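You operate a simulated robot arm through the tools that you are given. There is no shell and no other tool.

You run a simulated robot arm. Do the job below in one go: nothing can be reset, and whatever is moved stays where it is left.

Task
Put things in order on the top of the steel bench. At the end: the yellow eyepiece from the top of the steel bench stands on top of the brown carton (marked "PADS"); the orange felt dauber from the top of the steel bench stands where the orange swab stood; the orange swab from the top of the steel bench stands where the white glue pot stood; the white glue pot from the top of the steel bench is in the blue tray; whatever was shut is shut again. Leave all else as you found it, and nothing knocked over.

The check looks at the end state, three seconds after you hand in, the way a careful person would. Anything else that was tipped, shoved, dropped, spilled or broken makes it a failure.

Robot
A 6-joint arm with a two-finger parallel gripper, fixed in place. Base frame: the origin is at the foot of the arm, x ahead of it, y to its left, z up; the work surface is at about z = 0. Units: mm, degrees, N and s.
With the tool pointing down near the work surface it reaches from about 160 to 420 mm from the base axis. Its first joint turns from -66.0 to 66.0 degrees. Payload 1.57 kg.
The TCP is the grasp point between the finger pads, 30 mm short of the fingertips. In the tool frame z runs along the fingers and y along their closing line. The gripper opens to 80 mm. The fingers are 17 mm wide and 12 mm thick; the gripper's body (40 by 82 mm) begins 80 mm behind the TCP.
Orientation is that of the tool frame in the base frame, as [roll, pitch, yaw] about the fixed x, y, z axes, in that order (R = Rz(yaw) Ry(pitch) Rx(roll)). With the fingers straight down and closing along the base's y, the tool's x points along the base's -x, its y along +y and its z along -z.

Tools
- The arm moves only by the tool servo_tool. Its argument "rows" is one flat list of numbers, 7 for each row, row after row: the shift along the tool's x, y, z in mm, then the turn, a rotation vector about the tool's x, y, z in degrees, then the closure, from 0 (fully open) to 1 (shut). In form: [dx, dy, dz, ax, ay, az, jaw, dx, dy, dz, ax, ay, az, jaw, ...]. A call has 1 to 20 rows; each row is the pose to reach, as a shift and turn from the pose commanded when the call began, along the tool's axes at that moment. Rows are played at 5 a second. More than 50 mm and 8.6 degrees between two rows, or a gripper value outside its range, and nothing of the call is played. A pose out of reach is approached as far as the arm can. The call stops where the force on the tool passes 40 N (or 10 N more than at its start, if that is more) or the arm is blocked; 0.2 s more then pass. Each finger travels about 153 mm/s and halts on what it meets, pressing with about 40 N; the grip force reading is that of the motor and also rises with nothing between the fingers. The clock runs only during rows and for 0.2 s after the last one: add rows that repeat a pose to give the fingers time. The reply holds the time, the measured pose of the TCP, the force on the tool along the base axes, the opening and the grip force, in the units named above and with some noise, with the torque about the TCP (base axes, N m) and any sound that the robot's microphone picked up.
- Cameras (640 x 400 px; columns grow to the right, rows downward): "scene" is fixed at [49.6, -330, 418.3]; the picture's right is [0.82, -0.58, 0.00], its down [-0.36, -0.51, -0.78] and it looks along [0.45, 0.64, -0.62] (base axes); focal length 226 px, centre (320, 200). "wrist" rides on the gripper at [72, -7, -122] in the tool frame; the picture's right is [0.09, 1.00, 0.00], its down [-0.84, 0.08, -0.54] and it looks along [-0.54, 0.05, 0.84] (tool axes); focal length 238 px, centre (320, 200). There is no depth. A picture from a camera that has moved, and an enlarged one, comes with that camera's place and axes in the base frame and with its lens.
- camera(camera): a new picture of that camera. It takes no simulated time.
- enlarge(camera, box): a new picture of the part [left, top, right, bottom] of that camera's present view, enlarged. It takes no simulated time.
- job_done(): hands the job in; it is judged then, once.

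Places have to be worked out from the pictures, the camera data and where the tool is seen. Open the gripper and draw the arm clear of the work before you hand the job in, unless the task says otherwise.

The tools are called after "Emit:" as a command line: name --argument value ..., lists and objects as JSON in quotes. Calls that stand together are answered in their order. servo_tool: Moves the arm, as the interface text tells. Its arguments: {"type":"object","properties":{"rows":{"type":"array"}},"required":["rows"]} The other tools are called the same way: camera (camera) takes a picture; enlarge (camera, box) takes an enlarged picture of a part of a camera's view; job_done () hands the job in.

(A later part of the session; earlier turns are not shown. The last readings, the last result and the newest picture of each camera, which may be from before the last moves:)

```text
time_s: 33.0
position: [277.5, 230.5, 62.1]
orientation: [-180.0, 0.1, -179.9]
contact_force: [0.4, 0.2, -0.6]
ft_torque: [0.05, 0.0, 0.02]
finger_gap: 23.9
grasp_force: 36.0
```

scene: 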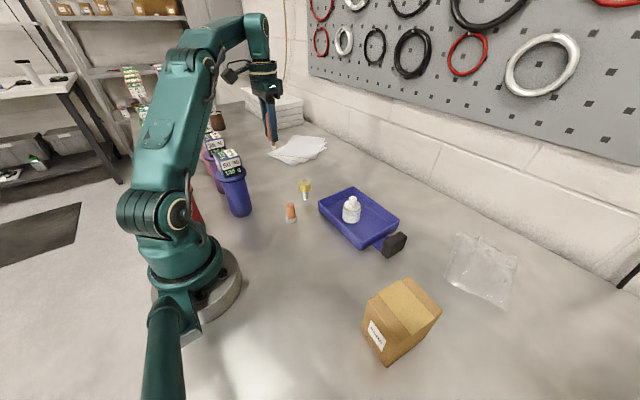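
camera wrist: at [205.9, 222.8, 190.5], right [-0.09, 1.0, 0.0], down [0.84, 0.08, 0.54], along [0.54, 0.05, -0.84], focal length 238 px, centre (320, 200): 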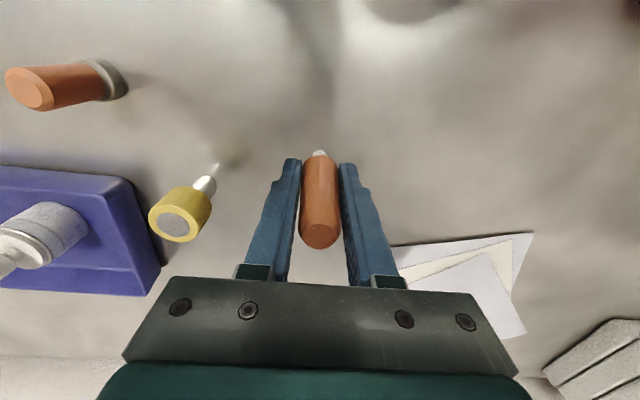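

Emit:
servo_tool --rows '[0, 0, 0.5, 0, 0, 0, 0.75, 0, 0, 1, 0, 0, 0, 0.75, 0, 0, 1, 0, 0, 0, 0.75]'

Emit:
enlarge --camera "scene" --box '[250, 150, 310, 210]'

```text
time_s: 33.8
position: [279.6, 230.9, 60.9]
orientation: [179.9, 0.2, -179.9]
contact_force: [-8.6, -0.9, 26.4]
ft_torque: [-0.06, 0.43, -0.02]
finger_gap: 24.3
grasp_force: 36.0
```

```text
6.67 times, centred on (280, 180) of scene
camera zoom: at [49.5, -330.0, 418.2], right [0.82, -0.58, 0.0], down [-0.36, -0.51, -0.78], along [0.45, 0.64, -0.62], focal length 1509 px, centre (587, 333)
```

zoom: 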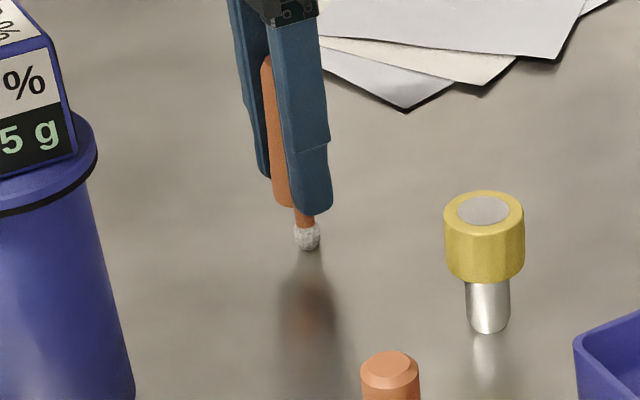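

Contact at 26 N with a little side load. I ease up in small steps to relieve it before release.

Emit:
servo_tool --rows '[0, 0, -0.4, 0, 0, 0, 0.75, 0, 0, -0.7, 0, 0, 0, 0.75, 0, 0, -0.7, 0, 0, 0, 0.75]'

Emit:
enlarge --camera "wrist" --box '[220, 100, 420, 250]'

```text
time_s: 34.6
position: [277.3, 230.3, 61.8]
orientation: [-180.0, 0.1, -180.0]
contact_force: [3.4, 0.5, 9.8]
ft_torque: [0.05, -0.27, 0.01]
finger_gap: 23.8
grasp_force: 36.1
```

```text
2.67 times, centred on (320, 175) of wrist
camera zoom: at [206.1, 223.5, 183.1], right [-0.09, 1.0, 0.0], down [0.84, 0.08, 0.54], along [0.54, 0.05, -0.84], focal length 636 px, centre (320, 267)
```

zoom: 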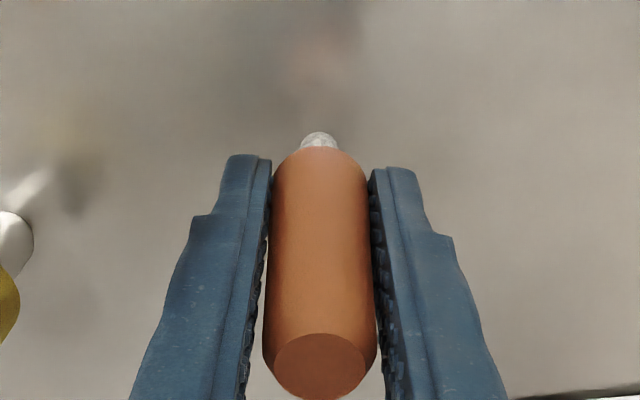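

Load has fallen to 10 N, with the top leaning by well under a degree. I ease off slightly more.

Emit:
servo_tool --rows '[0, 0, -0.3, 0, 0, 0, 0.75, 0, 0, -0.3, 0, 0, 0, 0.75]'

Emit:
enlarge --camera "wrist" --box '[220, 100, 420, 250]'

```text
time_s: 35.2
position: [275.7, 230.2, 60.8]
orientation: [-179.8, -0.1, -179.9]
contact_force: [0.7, -0.7, 2.5]
ft_torque: [-0.02, -0.02, 0.03]
finger_gap: 23.6
grasp_force: 35.9
```

```text
2.67 times, centred on (320, 175) of wrist
camera zoom: at [205.2, 223.6, 183.4], right [-0.09, 1.0, 0.0], down [0.84, 0.08, 0.54], along [0.54, 0.05, -0.84], focal length 636 px, centre (320, 267)
```

zoom: 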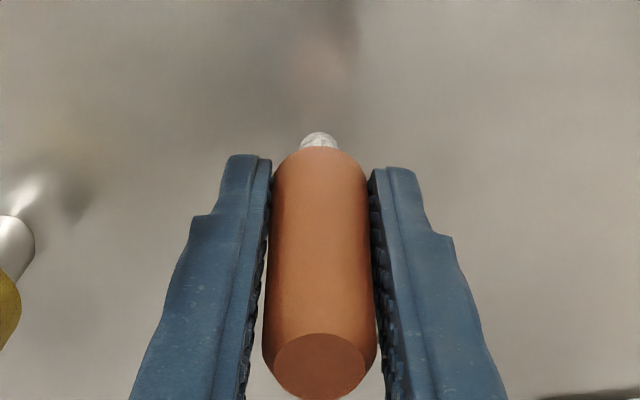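

Load is now 2.5 N, upright and at (277, 230.5). I open slowly.

Emit:
servo_tool --rows '[0, 0, 0, 0, 0, 0, 0.7, 0, 0, 0, 0, 0, 0, 0.68, 0, 0, 0, 0, 0, 0, 0.65, 0, 0, 0, 0, 0, 0, 0.6, 0, 0, 0, 0, 0, 0, 0.5, 0, 0, 0, 0, 0, 0, 0.5]'

Emit:
enlarge --camera "wrist" --box '[220, 100, 420, 250]'

Emit:
enlarge --camera "scene" --box '[250, 150, 310, 210]'

```text
time_s: 36.6
position: [276.8, 229.7, 62.0]
orientation: [-180.0, 0.1, -179.9]
contact_force: [0.3, 0.0, -0.5]
ft_torque: [-0.01, -0.01, 0.05]
finger_gap: 40.1
grasp_force: 0.1
```

```text
2.67 times, centred on (320, 175) of wrist
camera zoom: at [205.5, 223.7, 183.7], right [-0.09, 1.0, 0.0], down [0.84, 0.08, 0.54], along [0.54, 0.05, -0.84], focal length 636 px, centre (320, 267)
```

zoom: 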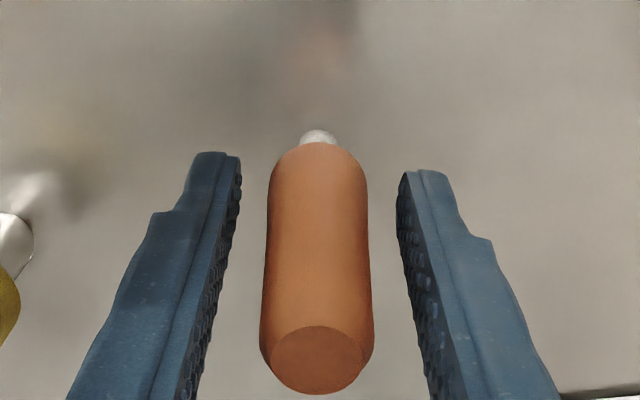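

```text
6.67 times, centred on (280, 180) of scene
camera zoom: at [49.6, -330.0, 418.3], right [0.82, -0.58, 0.0], down [-0.36, -0.51, -0.78], along [0.45, 0.64, -0.62], focal length 1509 px, centre (587, 333)
```

zoom: 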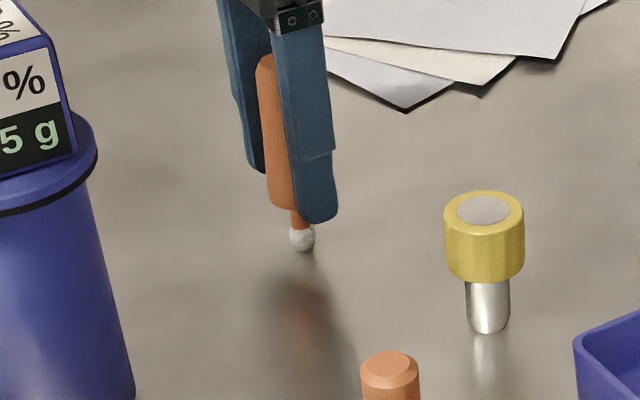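

Swab stands on its own, upright, at the pot's spot. I open wider, rise straight up and go above the dauber.

Emit:
servo_tool --rows '[0, 0, 0, 0, 0, 0, 0.35, 0, 0, -5, 0, 0, 0, 0.2, 0, 0, -20, 0, 0, 0, 0.1, 0, 0, -40, 0, 0, 0, 0, 0, 0, -65, 0, 0, 0, 0, 0, 0, -90, 0, 0, 0, 0, 0, 0, -108, 0, 0, 0, 0, 0, 0, -108, 0, 0, 0, 0]'

Emit:
enlarge --camera "scene" --box '[230, 120, 350, 240]'

Emit:
camera --camera "wrist"

```text
time_s: 38.4
position: [278.3, 230.2, 170.4]
orientation: [179.9, 0.0, -180.0]
contact_force: [0.3, 0.1, -0.1]
ft_torque: [0.03, -0.02, -0.02]
finger_gap: 80.2
grasp_force: 0.0
```

```text
3.33 times, centred on (290, 180) of scene
camera zoom: at [49.6, -330.0, 418.3], right [0.82, -0.58, 0.0], down [-0.36, -0.51, -0.78], along [0.45, 0.64, -0.62], focal length 755 px, centre (420, 267)
```

zoom: 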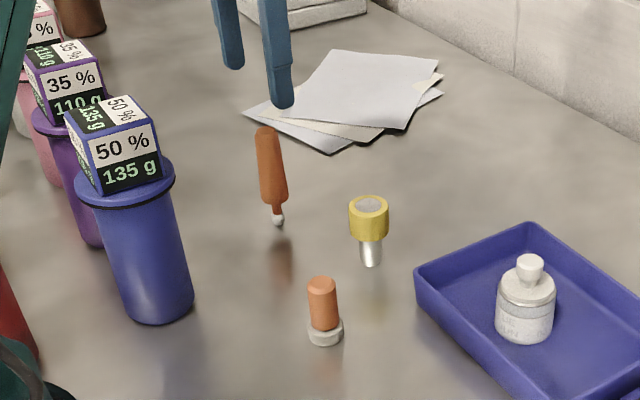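

```text
taken
camera wrist: at [206.4, 224.1, 292.9], right [-0.09, 1.0, 0.0], down [0.84, 0.08, 0.54], along [0.54, 0.05, -0.84], focal length 238 px, centre (320, 200)
```

wrist: 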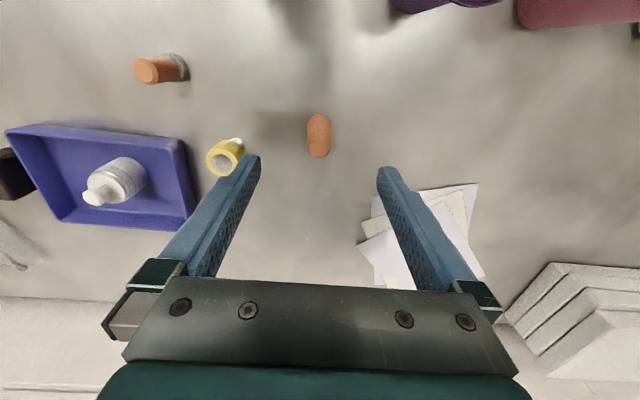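

Swab is standing free. Next I go above the dauber near (238, 70).

Emit:
servo_tool --rows '[5, -20, 0, 0, 0, 0, 0, 10, -40, 0, 0, 0, 0, 0, 15, -60, 5, 0, 0, 0, 0, 20, -80, 10, 0, 0, 0, 0, 25, -100, 15, 0, 0, 0, 0, 30, -120, 20, 0, 0, 0, 0, 35, -140, 25, 0, 0, 0, 0, 40.4, -160.6, 30, 0, 0, 0, 0, 40.4, -160.6, 30, 0, 0, 0, 0]'

Emit:
camera --camera "wrist"

Emit:
enlarge --camera "wrist" --box '[270, 90, 370, 165]'

Emit:
enlarge --camera "scene" --box '[230, 120, 350, 240]'

```text
time_s: 40.4
position: [239.0, 69.4, 140.6]
orientation: [-179.9, 0.0, -179.9]
contact_force: [0.4, 0.6, 0.5]
ft_torque: [-0.04, -0.01, 0.01]
finger_gap: 79.9
grasp_force: 0.1
```

```text
taken
camera wrist: at [167.1, 62.6, 262.2], right [-0.09, 1.0, 0.0], down [0.84, 0.08, 0.54], along [0.54, 0.05, -0.84], focal length 238 px, centre (320, 200)
```

wrist: 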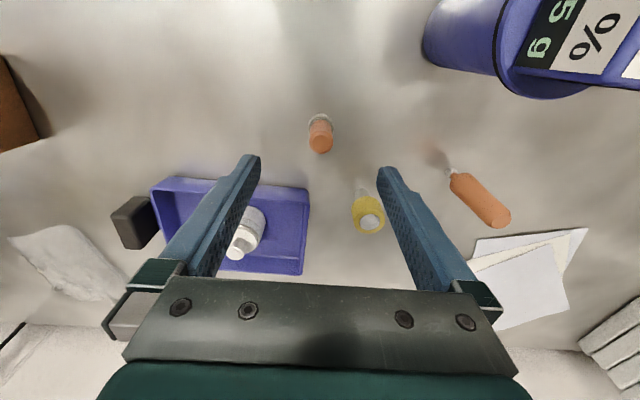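

```text
5.33 times, centred on (320, 128) of wrist
camera zoom: at [167.1, 62.6, 262.2], right [-0.09, 1.0, 0.0], down [0.84, 0.08, 0.54], along [0.54, 0.05, -0.84], focal length 1271 px, centre (320, 587)
```

zoom: 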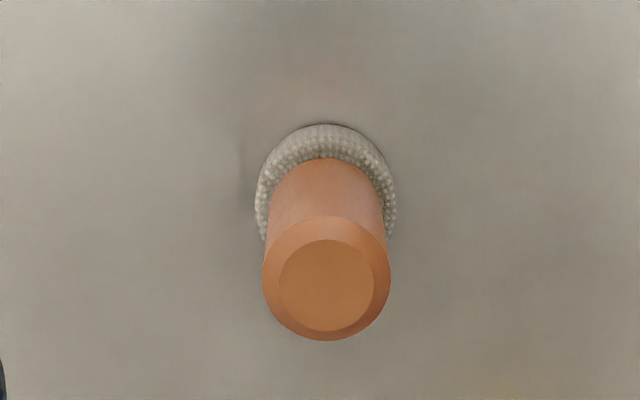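

```text
3.33 times, centred on (290, 180) of scene
camera zoom: at [49.6, -330.0, 418.3], right [0.82, -0.58, 0.0], down [-0.36, -0.51, -0.78], along [0.45, 0.64, -0.62], focal length 755 px, centre (420, 267)
```

zoom: 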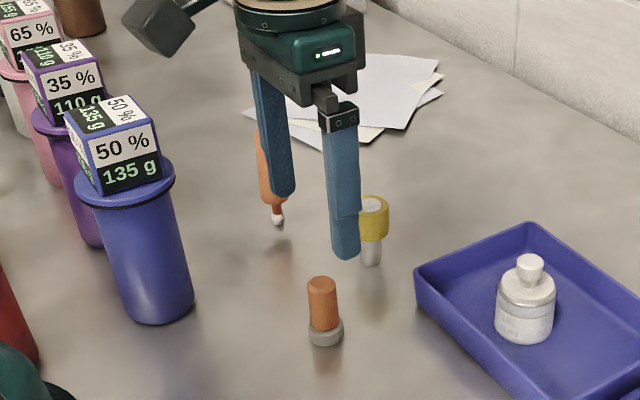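

Dauber axis is at (238.8, 70.2), nearly centred under the tool. I descend so the fingertips stop just above its felt foot (TCP z of about 46).

Emit:
servo_tool --rows '[0, 0.5, 18, 0, 0, 0, 0, 0, 0.5, 36, 0, 0, 0, 0, 0, 0.5, 54, 0, 0, 0, 0.1, 0, 0.5, 72, 0, 0, 0, 0.2, 0, 0.5, 85, 0, 0, 0, 0.3, 0, 0.5, 94, 0, 0, 0, 0.4, 0, 0.5, 94, 0, 0, 0, 0.5, 0, 0.5, 94, 0, 0, 0, 0.5]'

Emit:
enlarge --camera "wrist" --box '[220, 100, 420, 250]'

Emit:
enlarge --camera "scene" --box '[230, 120, 350, 240]'

```text
time_s: 42.2
position: [237.2, 67.9, 46.3]
orientation: [-179.9, 0.0, -179.9]
contact_force: [-0.3, -0.1, -0.4]
ft_torque: [-0.02, 0.01, 0.01]
finger_gap: 40.1
grasp_force: 0.1
```

```text
2.67 times, centred on (320, 175) of wrist
camera zoom: at [165.2, 62.4, 168.4], right [-0.09, 1.0, 0.0], down [0.84, 0.08, 0.54], along [0.54, 0.05, -0.84], focal length 636 px, centre (320, 267)
```

zoom: 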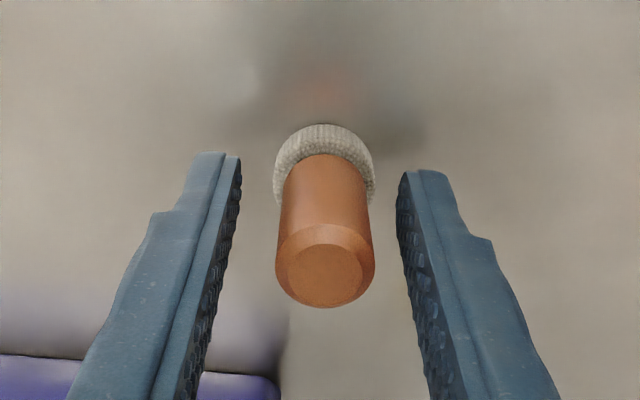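

```text
3.33 times, centred on (290, 180) of scene
camera zoom: at [49.6, -330.0, 418.3], right [0.82, -0.58, 0.0], down [-0.36, -0.51, -0.78], along [0.45, 0.64, -0.62], focal length 755 px, centre (420, 267)
```

zoom: 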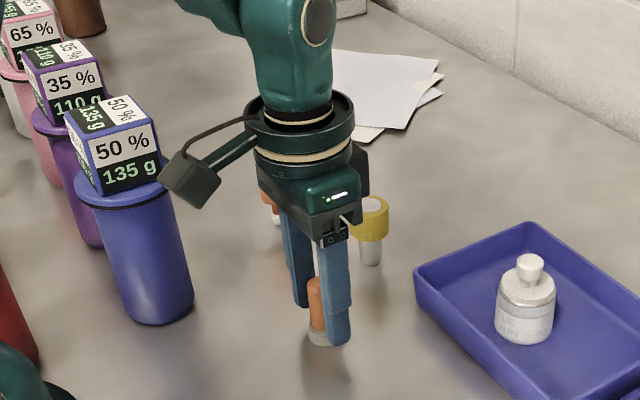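

The tool is about 1.2 mm low in y and 1.5 mm short in x. I correct and close slowly on the orange body.

Emit:
servo_tool --rows '[-1.5, 1.2, 0, 0, 0, 0, 0.5, -1.5, 1.2, 0, 0, 0, 0, 0.58, -1.5, 1.2, 0, 0, 0, 0, 0.62, -1.5, 1.2, 0, 0, 0, 0, 0.65, -1.5, 1.2, 0, 0, 0, 0, 0.65]'

Emit:
enlarge --camera "wrist" --box '[220, 100, 420, 250]'

```text
time_s: 43.4
position: [238.8, 71.1, 46.3]
orientation: [180.0, 0.0, -179.8]
contact_force: [0.0, -0.4, -0.6]
ft_torque: [-0.01, 0.01, 0.02]
finger_gap: 28.5
grasp_force: 0.1
```

```text
2.67 times, centred on (320, 175) of wrist
camera zoom: at [166.7, 64.6, 168.1], right [-0.09, 1.0, 0.0], down [0.84, 0.08, 0.54], along [0.54, 0.05, -0.84], focal length 636 px, centre (320, 267)
```

zoom: 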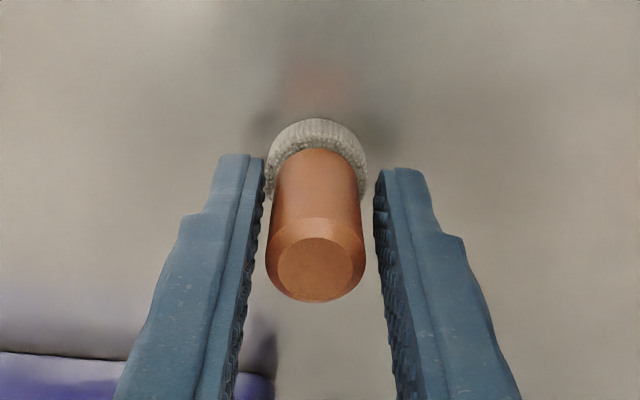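

Almost centred; small -0.5 mm trim, then I close.

Emit:
servo_tool --rows '[0, -0.5, 0, 0, 0, 0, 0.66, 0, -0.5, 0, 0, 0, 0, 0.68, 0, -0.5, 0, 0, 0, 0, 0.7, 0, -0.5, 0, 0, 0, 0, 0.72, 0, -0.5, 0, 0, 0, 0, 0.74, 0, -0.5, 0, 0, 0, 0, 0.78, 0, -0.5, 0, 0, 0, 0, 0.78]'

Emit:
enlarge --camera "wrist" --box '[220, 100, 420, 250]'

```text
time_s: 45.0
position: [238.7, 71.1, 45.8]
orientation: [-179.9, 0.0, -180.0]
contact_force: [0.6, -0.7, -0.1]
ft_torque: [0.0, -0.01, 0.03]
finger_gap: 20.3
grasp_force: 33.6
```

```text
2.67 times, centred on (320, 175) of wrist
camera zoom: at [167.3, 64.6, 168.2], right [-0.09, 1.0, 0.0], down [0.84, 0.08, 0.54], along [0.54, 0.05, -0.84], focal length 636 px, centre (320, 267)
```

zoom: 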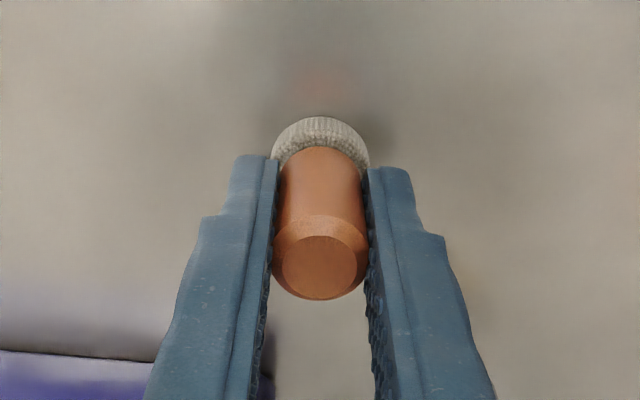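

Dauber held at 20.3 mm. I lift and carry it to the swab's old spot at (158.5, -170).

Emit:
servo_tool --rows '[0, 0, -5, 0, 0, 0, 0.78, 0, 0, -22, 0, 0, 0, 0.78, 0, 0, -45, 0, 0, 0, 0.78, 0, 0, -68, 0, 0, 0, 0.78, 0, 0, -85, 0, 0, 0, 0.78, 8, -24, -85, 0, 0, 0, 0.78, 16, -48, -85, 0, 0, 0, 0.78, 24, -72, -85, 0, 0, 0, 0.78, 32, -96, -85, 0, 0, 0, 0.78, 40, -120, -85, 0, 0, 0, 0.78, 48, -144, -85, 0, 0, 0, 0.78, 56, -168, -85, 0, 0, 0, 0.78, 64, -192, -85, 0, 0, 0, 0.78, 72, -216, -85, 0, 0, 0, 0.78, 79, -236, -85, 0, 0, 0, 0.78, 80.8, -241.4, -85, 0, 0, 0, 0.78, 80.8, -241.4, -85, 0, 0, 0, 0.78]'

Emit:
camera --camera "wrist"

Emit:
camera --camera "scene"

```text
time_s: 48.6
position: [158.8, -172.9, 131.9]
orientation: [180.0, 0.0, -179.8]
contact_force: [-0.4, 0.5, -0.6]
ft_torque: [0.0, -0.02, -0.02]
finger_gap: 20.2
grasp_force: 33.8
```

```text
taken
camera wrist: at [85.4, -177.7, 253.7], right [-0.09, 1.0, 0.0], down [0.84, 0.08, 0.54], along [0.54, 0.05, -0.84], focal length 238 px, centre (320, 200)
```

wrist: 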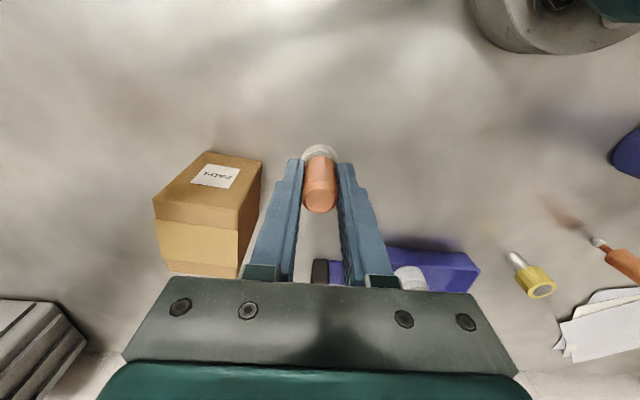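

```text
taken
```

scene: 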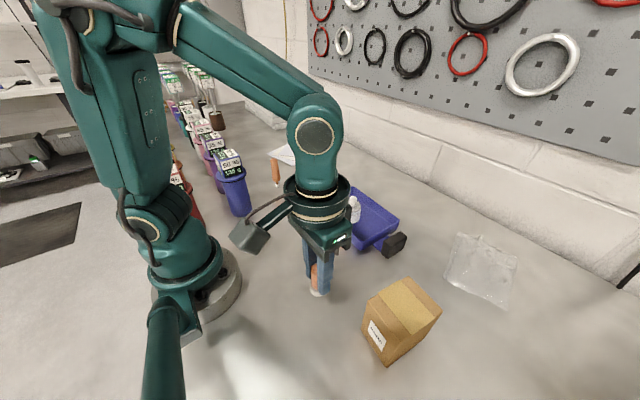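

Position is within about 1 mm of target. I lower to about 3 mm above the bench.

Emit:
servo_tool --rows '[-1, 0.8, 18, 0, 0, 0, 0.78, -1, 0.8, 36, 0, 0, 0, 0.78, -1, 0.8, 54, 0, 0, 0, 0.78, -1, 0.8, 70, 0, 0, 0, 0.78, -1, 0.8, 78, 0, 0, 0, 0.78, -1, 0.8, 82, 0, 0, 0, 0.78, -1, 0.8, 82, 0, 0, 0, 0.78]'

Emit:
enlarge --camera "wrist" --box '[220, 100, 420, 250]'

Emit:
enlarge --camera "scene" --box '[280, 250, 360, 330]'

```text
time_s: 50.2
position: [157.4, -170.3, 50.3]
orientation: [-180.0, 0.1, -179.9]
contact_force: [-0.1, 1.5, -0.6]
ft_torque: [0.04, 0.02, 0.02]
finger_gap: 20.1
grasp_force: 33.4
```

```text
2.67 times, centred on (320, 175) of wrist
camera zoom: at [86.5, -177.2, 171.9], right [-0.09, 1.0, 0.0], down [0.84, 0.08, 0.54], along [0.54, 0.05, -0.84], focal length 636 px, centre (320, 267)
```

zoom: 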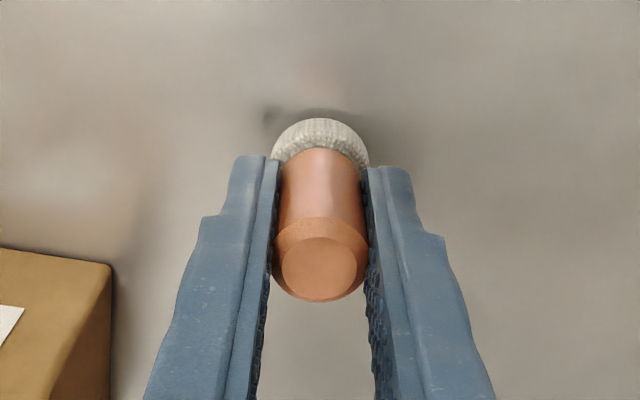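

```text
5.00 times, centred on (320, 290) of scene
camera zoom: at [49.6, -330.0, 418.3], right [0.82, -0.58, 0.0], down [-0.36, -0.51, -0.78], along [0.45, 0.64, -0.62], focal length 1132 px, centre (320, -250)
```

zoom: 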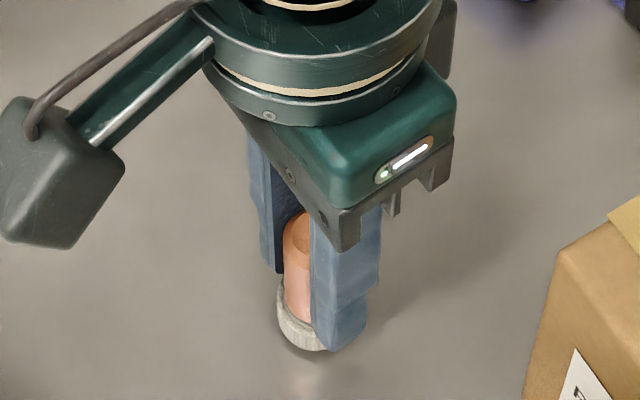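

TCP is at (158.5, -170.2), about 3–4 mm above bench contact. I creep down.

Emit:
servo_tool --rows '[0, 0, 1.5, 0, 0, 0, 0.78, 0, 0, 2.5, 0, 0, 0, 0.78, 0, 0, 3, 0, 0, 0, 0.78, 0, 0, 3, 0, 0, 0, 0.78]'

```text
time_s: 51.2
position: [159.6, -170.3, 46.5]
orientation: [180.0, 0.0, -179.9]
contact_force: [-0.6, 0.8, 0.6]
ft_torque: [0.02, 0.0, 0.02]
finger_gap: 20.1
grasp_force: 33.6
```

Emit:
servo_tool --rows '[0, 0, 0.5, 0, 0, 0, 0.78, 0, 0, 0.9, 0, 0, 0, 0.78, 0, 0, 0.9, 0, 0, 0, 0.78]'

```text
time_s: 52.0
position: [160.2, -170.9, 45.0]
orientation: [-179.9, 0.0, -179.9]
contact_force: [-4.3, 1.7, 27.5]
ft_torque: [0.06, 0.09, -0.03]
finger_gap: 20.2
grasp_force: 33.9
```

Contact at 27 N. I ease up about 0.9 mm to unload.

Emit:
servo_tool --rows '[0, 0, -0.5, 0, 0, 0, 0.78, 0, 0, -0.8, 0, 0, 0, 0.78, 0, 0, -0.8, 0, 0, 0, 0.78]'

```text
time_s: 52.8
position: [159.5, -168.6, 45.8]
orientation: [179.9, 0.0, -180.0]
contact_force: [0.6, 0.3, 1.0]
ft_torque: [0.0, -0.06, -0.02]
finger_gap: 20.0
grasp_force: 33.7
```

Unloaded to about 1 N. I open slowly.

Emit:
servo_tool --rows '[0, 0, 0, 0, 0, 0, 0.74, 0, 0, 0, 0, 0, 0, 0.71, 0, 0, 0, 0, 0, 0, 0.65, 0, 0, 0, 0, 0, 0, 0.55, 0, 0, 0, 0, 0, 0, 0.45, 0, 0, 0, 0, 0, 0, 0.45]'

Emit:
enlarge --camera "wrist" --box '[220, 100, 420, 250]'

Emit:
enlarge --camera "scene" --box '[280, 250, 360, 330]'

```text
time_s: 54.2
position: [160.1, -168.9, 46.0]
orientation: [-179.9, 0.1, -179.9]
contact_force: [-0.4, -0.4, 0.5]
ft_torque: [0.02, 0.02, 0.0]
finger_gap: 44.0
grasp_force: 0.0
```

```text
2.67 times, centred on (320, 175) of wrist
camera zoom: at [87.7, -176.1, 167.8], right [-0.09, 1.0, 0.0], down [0.84, 0.08, 0.54], along [0.54, 0.05, -0.84], focal length 636 px, centre (320, 267)
```

zoom: 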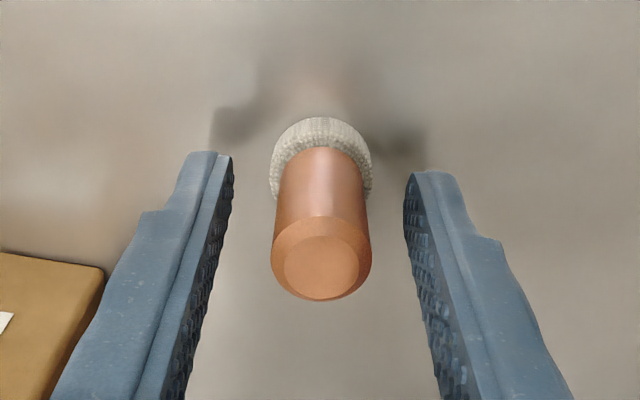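

```text
5.00 times, centred on (320, 290) of scene
camera zoom: at [49.6, -330.0, 418.3], right [0.82, -0.58, 0.0], down [-0.36, -0.51, -0.78], along [0.45, 0.64, -0.62], focal length 1132 px, centre (320, -250)
```

zoom: 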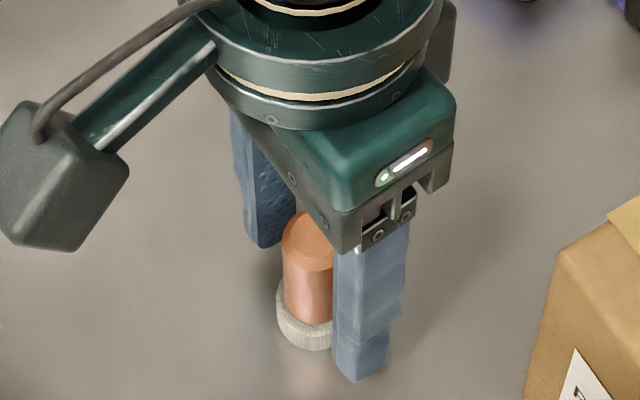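

Dauber stands upright on the swab's old spot. I rise and travel to above the eyepiece near (318, 129).

Emit:
servo_tool --rows '[0, 0, -5, 0, 0, 0, 0.3, 0, 0, -25, 0, 0, 0, 0.2, 0, 0, -50, 0, 0, 0, 0.1, 0, 0, -80, 0, 0, 0, 0, 0, 0, -105, 0, 0, 0, 0, -12, 22, -105, 0, 0, 0, 0, -24, 45, -105, 0, 0, 0, 0, -36, 68, -105, 0, 0, 0, 0, -48, 91, -105, 0, 0, 0, 0, -60, 114, -105, 0, 0, 0, 0, -72, 137, -105, 0, 0, 0, 0, -84, 160, -105, 0, 0, 0, 0, -96, 183, -105, 0, 0, 0, 0, -109, 206, -105, 0, 0, 0, 0, -122, 229, -105, 0, 0, 0, 0, -135, 252, -105, 0, 0, 0, 0, -147, 276, -105, 0, 0, 0, 0, -156, 294, -105, 0, 0, 0, 0, -158.3, 298, -105, 0, 0, 0, 0, -158.3, 298, -105, 0, 0, 0, 0]'

Emit:
camera --camera "wrist"

Emit:
enlarge --camera "wrist" --box '[270, 90, 370, 165]'

Emit:
camera --camera "scene"

```text
time_s: 58.4
position: [316.0, 128.1, 150.3]
orientation: [179.9, 0.0, -179.9]
contact_force: [-1.0, -0.8, 0.9]
ft_torque: [-0.01, -0.01, 0.01]
finger_gap: 80.1
grasp_force: 0.0
```

```text
taken
camera wrist: at [245.1, 121.7, 272.0], right [-0.09, 1.0, 0.0], down [0.84, 0.08, 0.54], along [0.54, 0.05, -0.84], focal length 238 px, centre (320, 200)
```

wrist: 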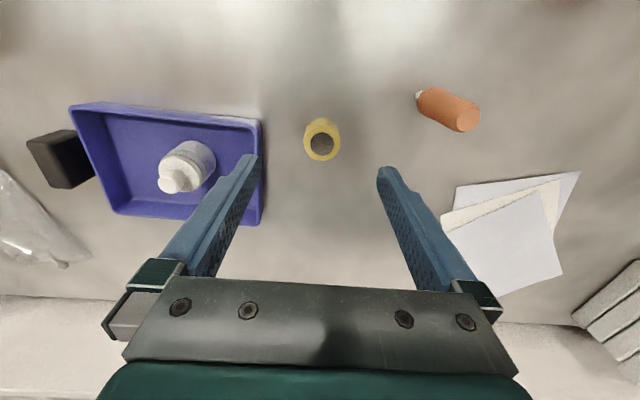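

```text
5.33 times, centred on (320, 128) of wrist
camera zoom: at [245.1, 121.7, 272.0], right [-0.09, 1.0, 0.0], down [0.84, 0.08, 0.54], along [0.54, 0.05, -0.84], focal length 1271 px, centre (320, 587)
```

zoom: 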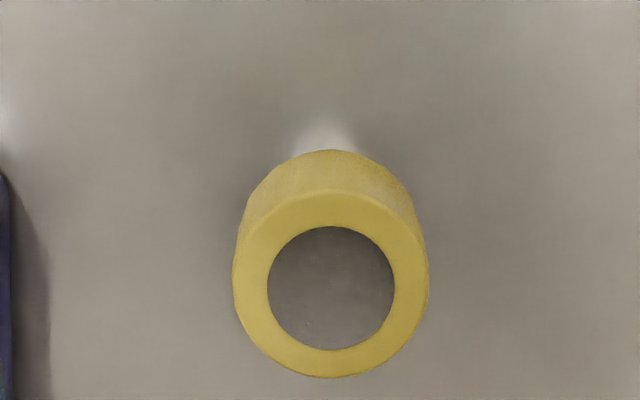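

```text
taken
```

scene: 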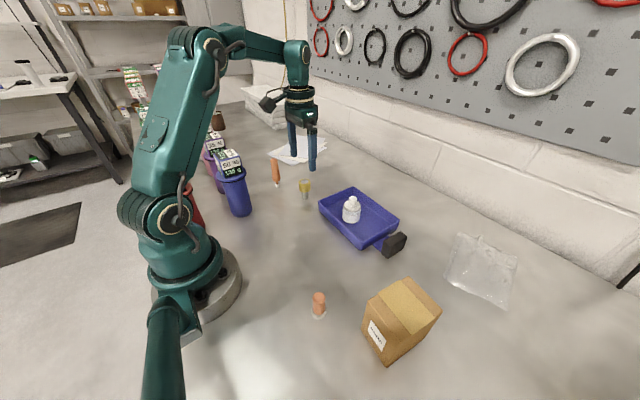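

Eyepiece is at about (317.5, 130) with a 33 mm cap, nearly centred. I descend with jaws at about 60 mm to keep clear of the tray edge.

Emit:
servo_tool --rows '[0, 1, 15, 0, 0, 0, 0.1, 0, 1, 32, 0, 0, 0, 0.25, 0, 1, 50, 0, 0, 0, 0.25, 0, 1, 68, 0, 0, 0, 0.25, 0, 1, 84, 0, 0, 0, 0.25, 0, 1, 96, 0, 0, 0, 0.25, 0, 1, 98, 0, 0, 0, 0.3, 0, 1, 98, 0, 0, 0, 0.4, 0, 1, 98, 0, 0, 0, 0.4]'

Emit:
enlarge --camera "wrist" --box '[220, 100, 420, 250]'

Emit:
enlarge --camera "scene" --box '[260, 140, 360, 240]'

```text
time_s: 60.4
position: [317.6, 130.7, 55.2]
orientation: [-180.0, 0.0, -180.0]
contact_force: [0.4, 0.5, 0.0]
ft_torque: [0.03, -0.01, -0.01]
finger_gap: 48.0
grasp_force: 0.0
```

```text
2.67 times, centred on (320, 175) of wrist
camera zoom: at [245.5, 123.5, 176.7], right [-0.09, 1.0, 0.0], down [0.84, 0.08, 0.54], along [0.54, 0.05, -0.84], focal length 636 px, centre (320, 267)
```

zoom: 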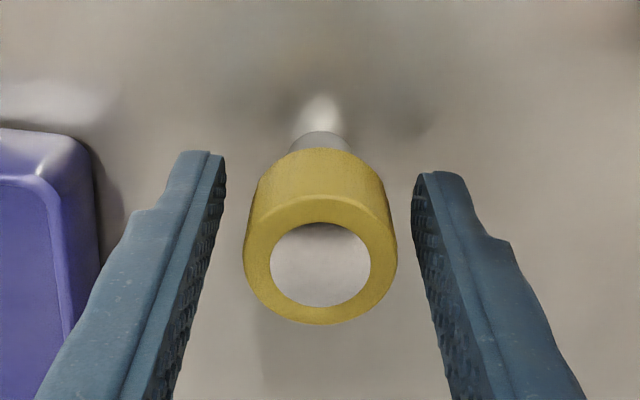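

```text
4.00 times, centred on (310, 190) of scene
camera zoom: at [49.6, -330.0, 418.3], right [0.82, -0.58, 0.0], down [-0.36, -0.51, -0.78], along [0.45, 0.64, -0.62], focal length 906 px, centre (360, 240)
```

zoom: 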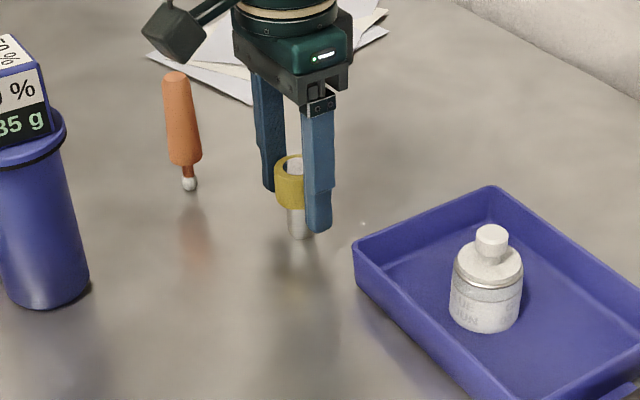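

Well centred. I lower 3 mm and close slowly on the yellow cap.

Emit:
servo_tool --rows '[0, 0, 3, 0, 0, 0, 0.45, 0, 0, 3, 0, 0, 0, 0.5, 0, 0, 3, 0, 0, 0, 0.54, 0, 0, 3, 0, 0, 0, 0.56, 0, 0, 3, 0, 0, 0, 0.58, 0, 0, 3, 0, 0, 0, 0.6, 0, 0, 3, 0, 0, 0, 0.62, 0, 0, 3, 0, 0, 0, 0.65, 0, 0, 3, 0, 0, 0, 0.65]'

Emit:
enlarge --camera "wrist" --box '[220, 100, 420, 250]'

Emit:
enlarge --camera "scene" --box '[280, 160, 330, 210]'

```text
time_s: 62.4
position: [316.6, 128.5, 51.1]
orientation: [179.9, 0.0, -179.9]
contact_force: [0.0, -0.6, -0.1]
ft_torque: [-0.02, -0.01, 0.0]
finger_gap: 32.7
grasp_force: 40.2
```

```text
2.67 times, centred on (320, 175) of wrist
camera zoom: at [245.3, 122.3, 173.5], right [-0.09, 1.0, 0.0], down [0.84, 0.08, 0.54], along [0.54, 0.05, -0.84], focal length 636 px, centre (320, 267)
```

zoom: 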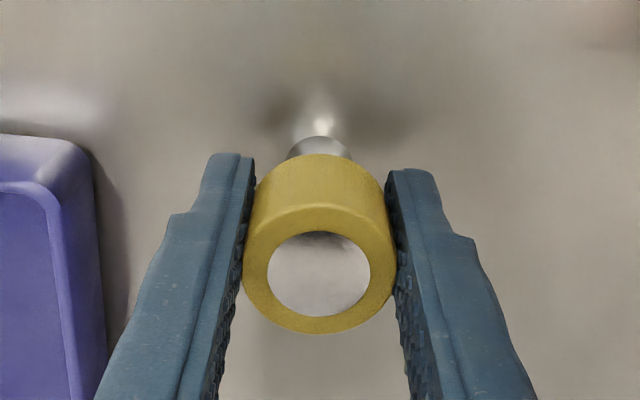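

```text
8.00 times, centred on (305, 185) of scene
camera zoom: at [49.6, -330.0, 418.3], right [0.82, -0.58, 0.0], down [-0.36, -0.51, -0.78], along [0.45, 0.64, -0.62], focal length 1811 px, centre (440, 320)
```

zoom: 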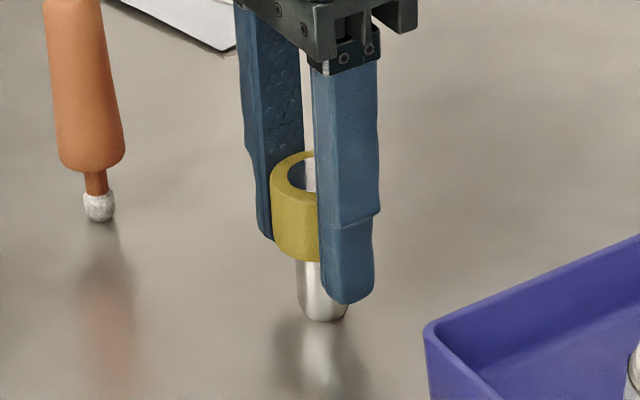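

Eyepiece is held (32.7 mm) with its foot seen level. I lift it straight up to about z 200.

Emit:
servo_tool --rows '[0, 0, -4, 0, 0, 0, 0.65, 0, 0, -18, 0, 0, 0, 0.65, 0, 0, -40, 0, 0, 0, 0.65, 0, 0, -65, 0, 0, 0, 0.65, 0, 0, -90, 0, 0, 0, 0.65, 0, 0, -115, 0, 0, 0, 0.65, 0, 0, -135, 0, 0, 0, 0.65, 0, 0, -148, 0, 0, 0, 0.65, 0, 0, -148, 0, 0, 0, 0.65]'

Emit:
enlarge --camera "wrist" --box '[220, 100, 420, 250]'

Emit:
camera --camera "scene"

```text
time_s: 64.4
position: [316.7, 128.7, 200.0]
orientation: [-180.0, 0.0, -179.9]
contact_force: [-0.3, 0.3, -0.6]
ft_torque: [0.02, 0.0, -0.01]
finger_gap: 33.1
grasp_force: 40.6
```

```text
2.67 times, centred on (320, 175) of wrist
camera zoom: at [244.9, 123.2, 321.6], right [-0.09, 1.0, 0.0], down [0.84, 0.08, 0.54], along [0.54, 0.05, -0.84], focal length 636 px, centre (320, 267)
```

zoom: 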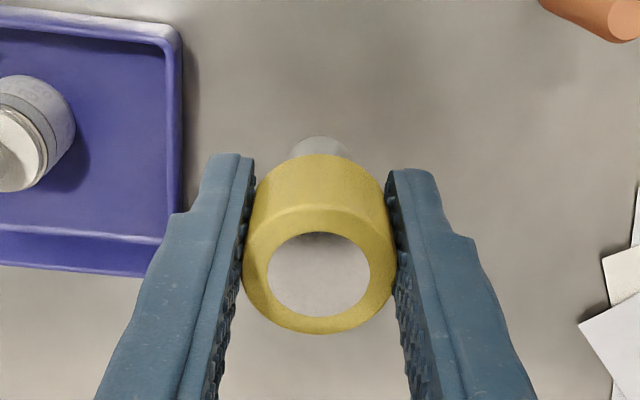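

```text
taken
```

scene: 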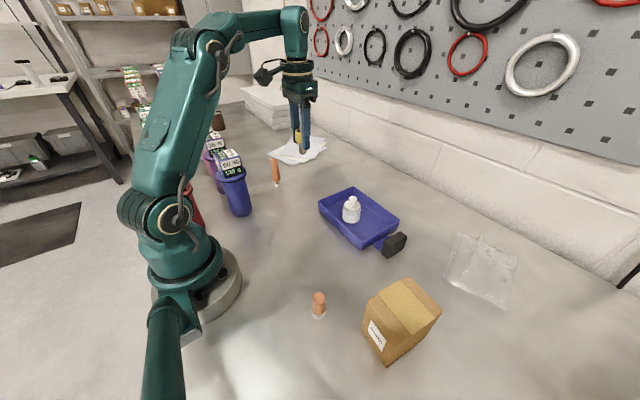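

Lifted cleanly. I carry it at z 200 to above the carton at (240, -270).

Emit:
servo_tool --rows '[4.3, -22.2, 0, 0, 0, 0, 0.65, 8.5, -44.5, 0, 0, 0, 0, 0.65, 12.8, -66.7, 0, 0, 0, 0, 0.65, 17.1, -88.9, 0, 0, 0, 0, 0.65, 21.4, -111.2, 0, 0, 0, 0, 0.65, 25.6, -133.4, 0, 0, 0, 0, 0.65, 29.9, -155.6, 0, 0, 0, 0, 0.65, 34.2, -177.9, 0, 0, 0, 0, 0.65, 38.4, -200.1, 0, 0, 0, 0, 0.65, 42.7, -222.3, 0, 0, 0, 0, 0.65, 47, -244.6, 0, 0, 0, 0, 0.65, 51.3, -266.8, 0, 0, 0, 0, 0.65, 55.5, -289, 0, 0, 0, 0, 0.65, 59.8, -311.3, 0, 0, 0, 0, 0.65, 64.1, -333.5, 0, 0, 0, 0, 0.65, 68.4, -355.7, 0, 0, 0, 0, 0.65, 72.6, -378, 0, 0, 0, 0, 0.65, 75.7, -394, 0, 0, 0, 0, 0.65, 76.9, -400.2, 0, 0, 0, 0, 0.65, 76.9, -400.2, 0, 0, 0, 0, 0.65]'

Emit:
camera --camera "wrist"

Emit:
camera --camera "scene"

```text
time_s: 68.6
position: [238.9, -271.4, 197.2]
orientation: [179.8, 0.0, -179.9]
contact_force: [-0.9, 0.0, -0.7]
ft_torque: [0.01, 0.02, -0.04]
finger_gap: 32.9
grasp_force: 39.8
```

```text
taken
camera wrist: at [167.6, -277.9, 319.8], right [-0.09, 1.0, 0.0], down [0.84, 0.08, 0.54], along [0.54, 0.05, -0.84], focal length 238 px, centre (320, 200)
```

wrist: 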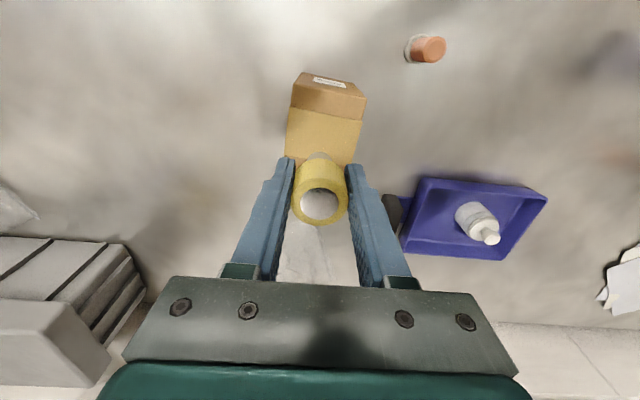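

```text
taken
```

scene: 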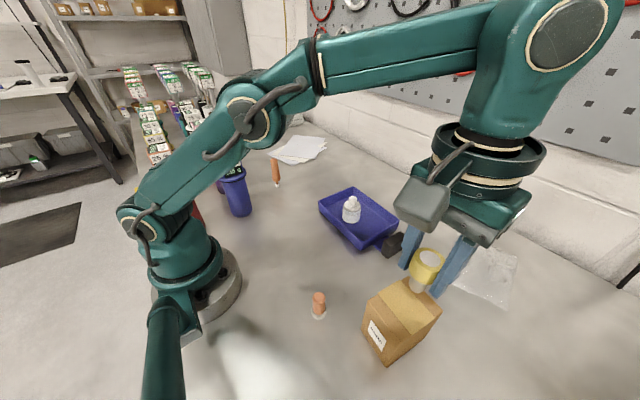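

I enlarge to verify the carton top's position and height against the held eyepiece.

Emit:
enlarge --camera "wrist" --box '[270, 60, 390, 150]'

Emit:
enlarge --camera "scene" --box '[350, 230, 470, 370]'

```text
4.44 times, centred on (330, 105) of wrist
camera zoom: at [167.6, -277.9, 319.8], right [-0.09, 1.0, 0.0], down [0.84, 0.08, 0.54], along [0.54, 0.05, -0.84], focal length 1059 px, centre (276, 622)
```

zoom: 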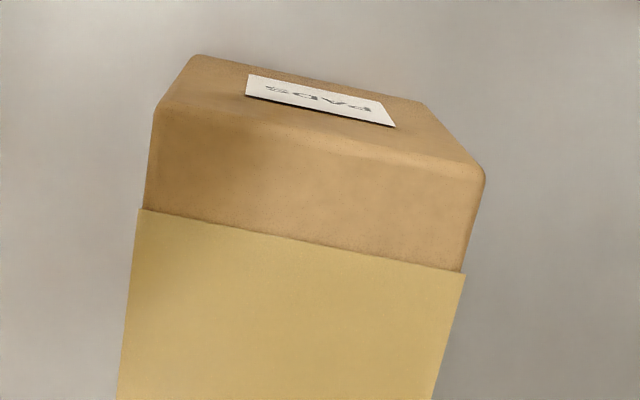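

```text
2.86 times, centred on (410, 300) of scene
camera zoom: at [49.6, -330.0, 418.3], right [0.82, -0.58, 0.0], down [-0.36, -0.51, -0.78], along [0.45, 0.64, -0.62], focal length 647 px, centre (63, -86)
```

zoom: 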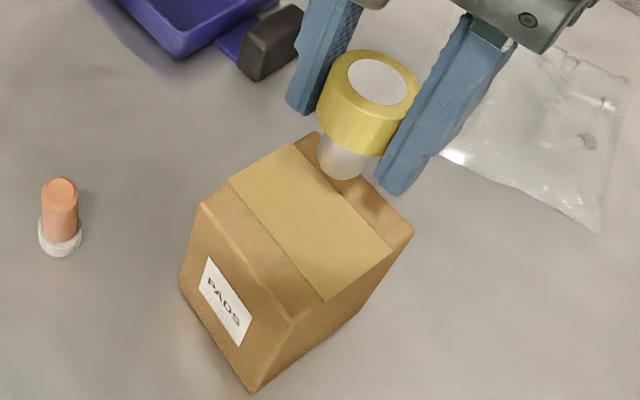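

Carton top corners confirm the centre near (239, -269.5) and height about 98, and the tool is within 1.5 mm. I lower to just above it (contact expected near TCP z of 150).

Emit:
servo_tool --rows '[0.3, 1, 12, 0, 0, 0, 0.65, 0.3, 1, 24, 0, 0, 0, 0.65, 0.3, 1, 33, 0, 0, 0, 0.65, 0.3, 1, 40, 0, 0, 0, 0.65, 0.3, 1, 43, 0, 0, 0, 0.65, 0.3, 1, 43, 0, 0, 0, 0.65]'

Emit:
enlarge --camera "scene" --box '[350, 230, 470, 370]'

Emit:
enlarge --camera "wrist" --box '[220, 60, 420, 250]'

```text
time_s: 70.0
position: [239.7, -269.7, 155.1]
orientation: [179.9, 0.0, -179.9]
contact_force: [-0.1, 0.5, -1.0]
ft_torque: [-0.03, -0.02, -0.03]
finger_gap: 32.7
grasp_force: 39.7
```

```text
2.86 times, centred on (410, 300) of scene
camera zoom: at [49.6, -330.0, 418.3], right [0.82, -0.58, 0.0], down [-0.36, -0.51, -0.78], along [0.45, 0.64, -0.62], focal length 647 px, centre (63, -86)
```

zoom: 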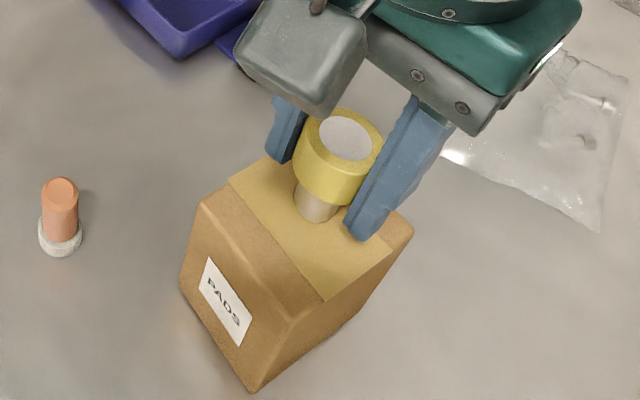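

```text
2.11 times, centred on (320, 155) of wrist
camera zoom: at [167.9, -276.2, 277.9], right [-0.09, 1.0, 0.0], down [0.84, 0.08, 0.54], along [0.54, 0.05, -0.84], focal length 502 px, centre (320, 295)
```

zoom: 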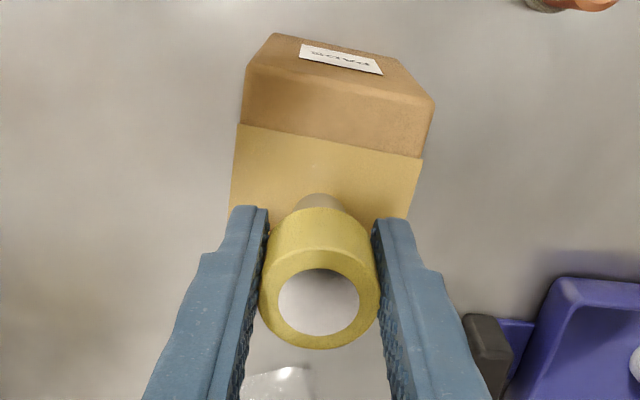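

Well centred over the tape. I creep down towards contact.

Emit:
servo_tool --rows '[0, 0, 1.5, 0, 0, 0, 0.65, 0, 0, 3, 0, 0, 0, 0.65, 0, 0, 4, 0, 0, 0, 0.65, 0, 0, 4, 0, 0, 0, 0.65]'

```text
time_s: 71.0
position: [239.3, -270.4, 152.0]
orientation: [180.0, 0.1, -179.9]
contact_force: [-0.4, 0.8, -0.1]
ft_torque: [-0.01, 0.01, -0.02]
finger_gap: 32.7
grasp_force: 39.7
```

No contact yet. Smaller steps now.

Emit:
servo_tool --rows '[0, 0, 0.5, 0, 0, 0, 0.65, 0, 0, 1, 0, 0, 0, 0.65, 0, 0, 1, 0, 0, 0, 0.65]'

Emit:
enlarge --camera "scene" --box '[380, 240, 440, 310]'

```text
time_s: 71.8
position: [240.4, -270.4, 151.8]
orientation: [-179.9, 0.2, -179.9]
contact_force: [-1.4, 1.3, 10.9]
ft_torque: [0.16, 0.06, 0.01]
finger_gap: 32.7
grasp_force: 39.8
```

```text
5.71 times, centred on (410, 275) of scene
camera zoom: at [49.6, -329.9, 418.3], right [0.82, -0.58, 0.0], down [-0.36, -0.51, -0.78], along [0.45, 0.64, -0.62], focal length 1294 px, centre (-194, -229)
```

zoom: 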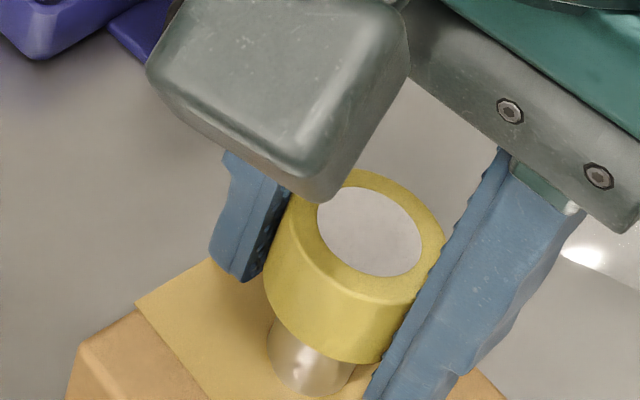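

Contact at about 11 N. I ease off 0.4 mm.

Emit:
servo_tool --rows '[0, 0, -0.2, 0, 0, 0, 0.65, 0, 0, -0.4, 0, 0, 0, 0.65, 0, 0, -0.4, 0, 0, 0, 0.65]'

```text
time_s: 72.6
position: [240.3, -270.1, 151.8]
orientation: [-179.9, 0.1, -179.9]
contact_force: [-1.4, 2.9, 18.1]
ft_torque: [0.16, 0.0, -0.02]
finger_gap: 33.2
grasp_force: 40.0
```

Force reads 18 N after settling, so I ease up further in small increments.

Emit:
servo_tool --rows '[0, 0, -0.3, 0, 0, 0, 0.65, 0, 0, -0.6, 0, 0, 0, 0.65, 0, 0, -0.6, 0, 0, 0, 0.65, 0, 0, -0.6, 0, 0, 0, 0.65]'

```text
time_s: 73.6
position: [239.7, -270.6, 150.9]
orientation: [-179.9, 0.1, -179.9]
contact_force: [1.3, -2.0, 18.7]
ft_torque: [-0.1, -0.13, 0.0]
finger_gap: 32.6
grasp_force: 40.0
```

Emit:
servo_tool --rows '[0, 0, -0.3, 0, 0, 0, 0.65, 0, 0, -0.6, 0, 0, 0, 0.65, 0, 0, -0.6, 0, 0, 0, 0.65, 0, 0, -0.6, 0, 0, 0, 0.65]'

Emit:
enlarge --camera "scene" --box '[350, 230, 470, 370]'

Emit:
enlarge --camera "wrist" --box '[220, 60, 420, 250]'

```text
time_s: 74.6
position: [240.8, -270.7, 151.0]
orientation: [180.0, 0.0, -179.9]
contact_force: [1.2, 0.7, 8.4]
ft_torque: [-0.01, -0.11, 0.03]
finger_gap: 32.9
grasp_force: 40.2
```

```text
2.86 times, centred on (410, 300) of scene
camera zoom: at [49.6, -329.9, 418.3], right [0.82, -0.58, 0.0], down [-0.36, -0.51, -0.78], along [0.45, 0.64, -0.62], focal length 647 px, centre (63, -86)
```

zoom: 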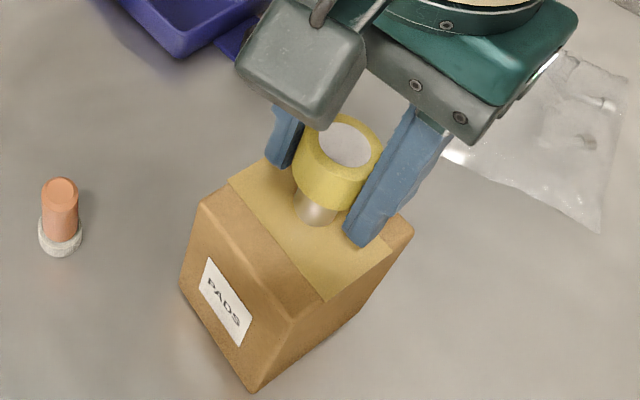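

```text
2.11 times, centred on (320, 155) of wrist
camera zoom: at [168.5, -277.0, 273.2], right [-0.09, 1.0, 0.0], down [0.84, 0.08, 0.54], along [0.54, 0.05, -0.84], focal length 502 px, centre (320, 295)
```

zoom: 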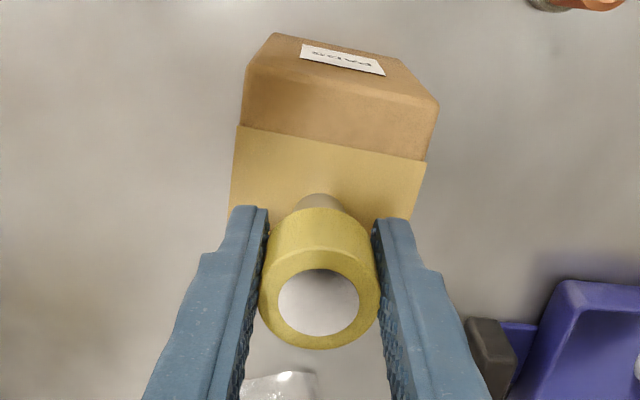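

Carton has not moved and the eyepiece is upright; 8 N remains. One more small ease.

Emit:
servo_tool --rows '[0, 0, -0.2, 0, 0, 0, 0.65, 0, 0, -0.4, 0, 0, 0, 0.65, 0, 0, -0.4, 0, 0, 0, 0.65]'

```text
time_s: 75.4
position: [239.5, -270.1, 152.1]
orientation: [180.0, 0.1, -179.9]
contact_force: [-1.5, -1.2, 3.1]
ft_torque: [-0.09, 0.06, -0.06]
finger_gap: 32.9
grasp_force: 39.5
```

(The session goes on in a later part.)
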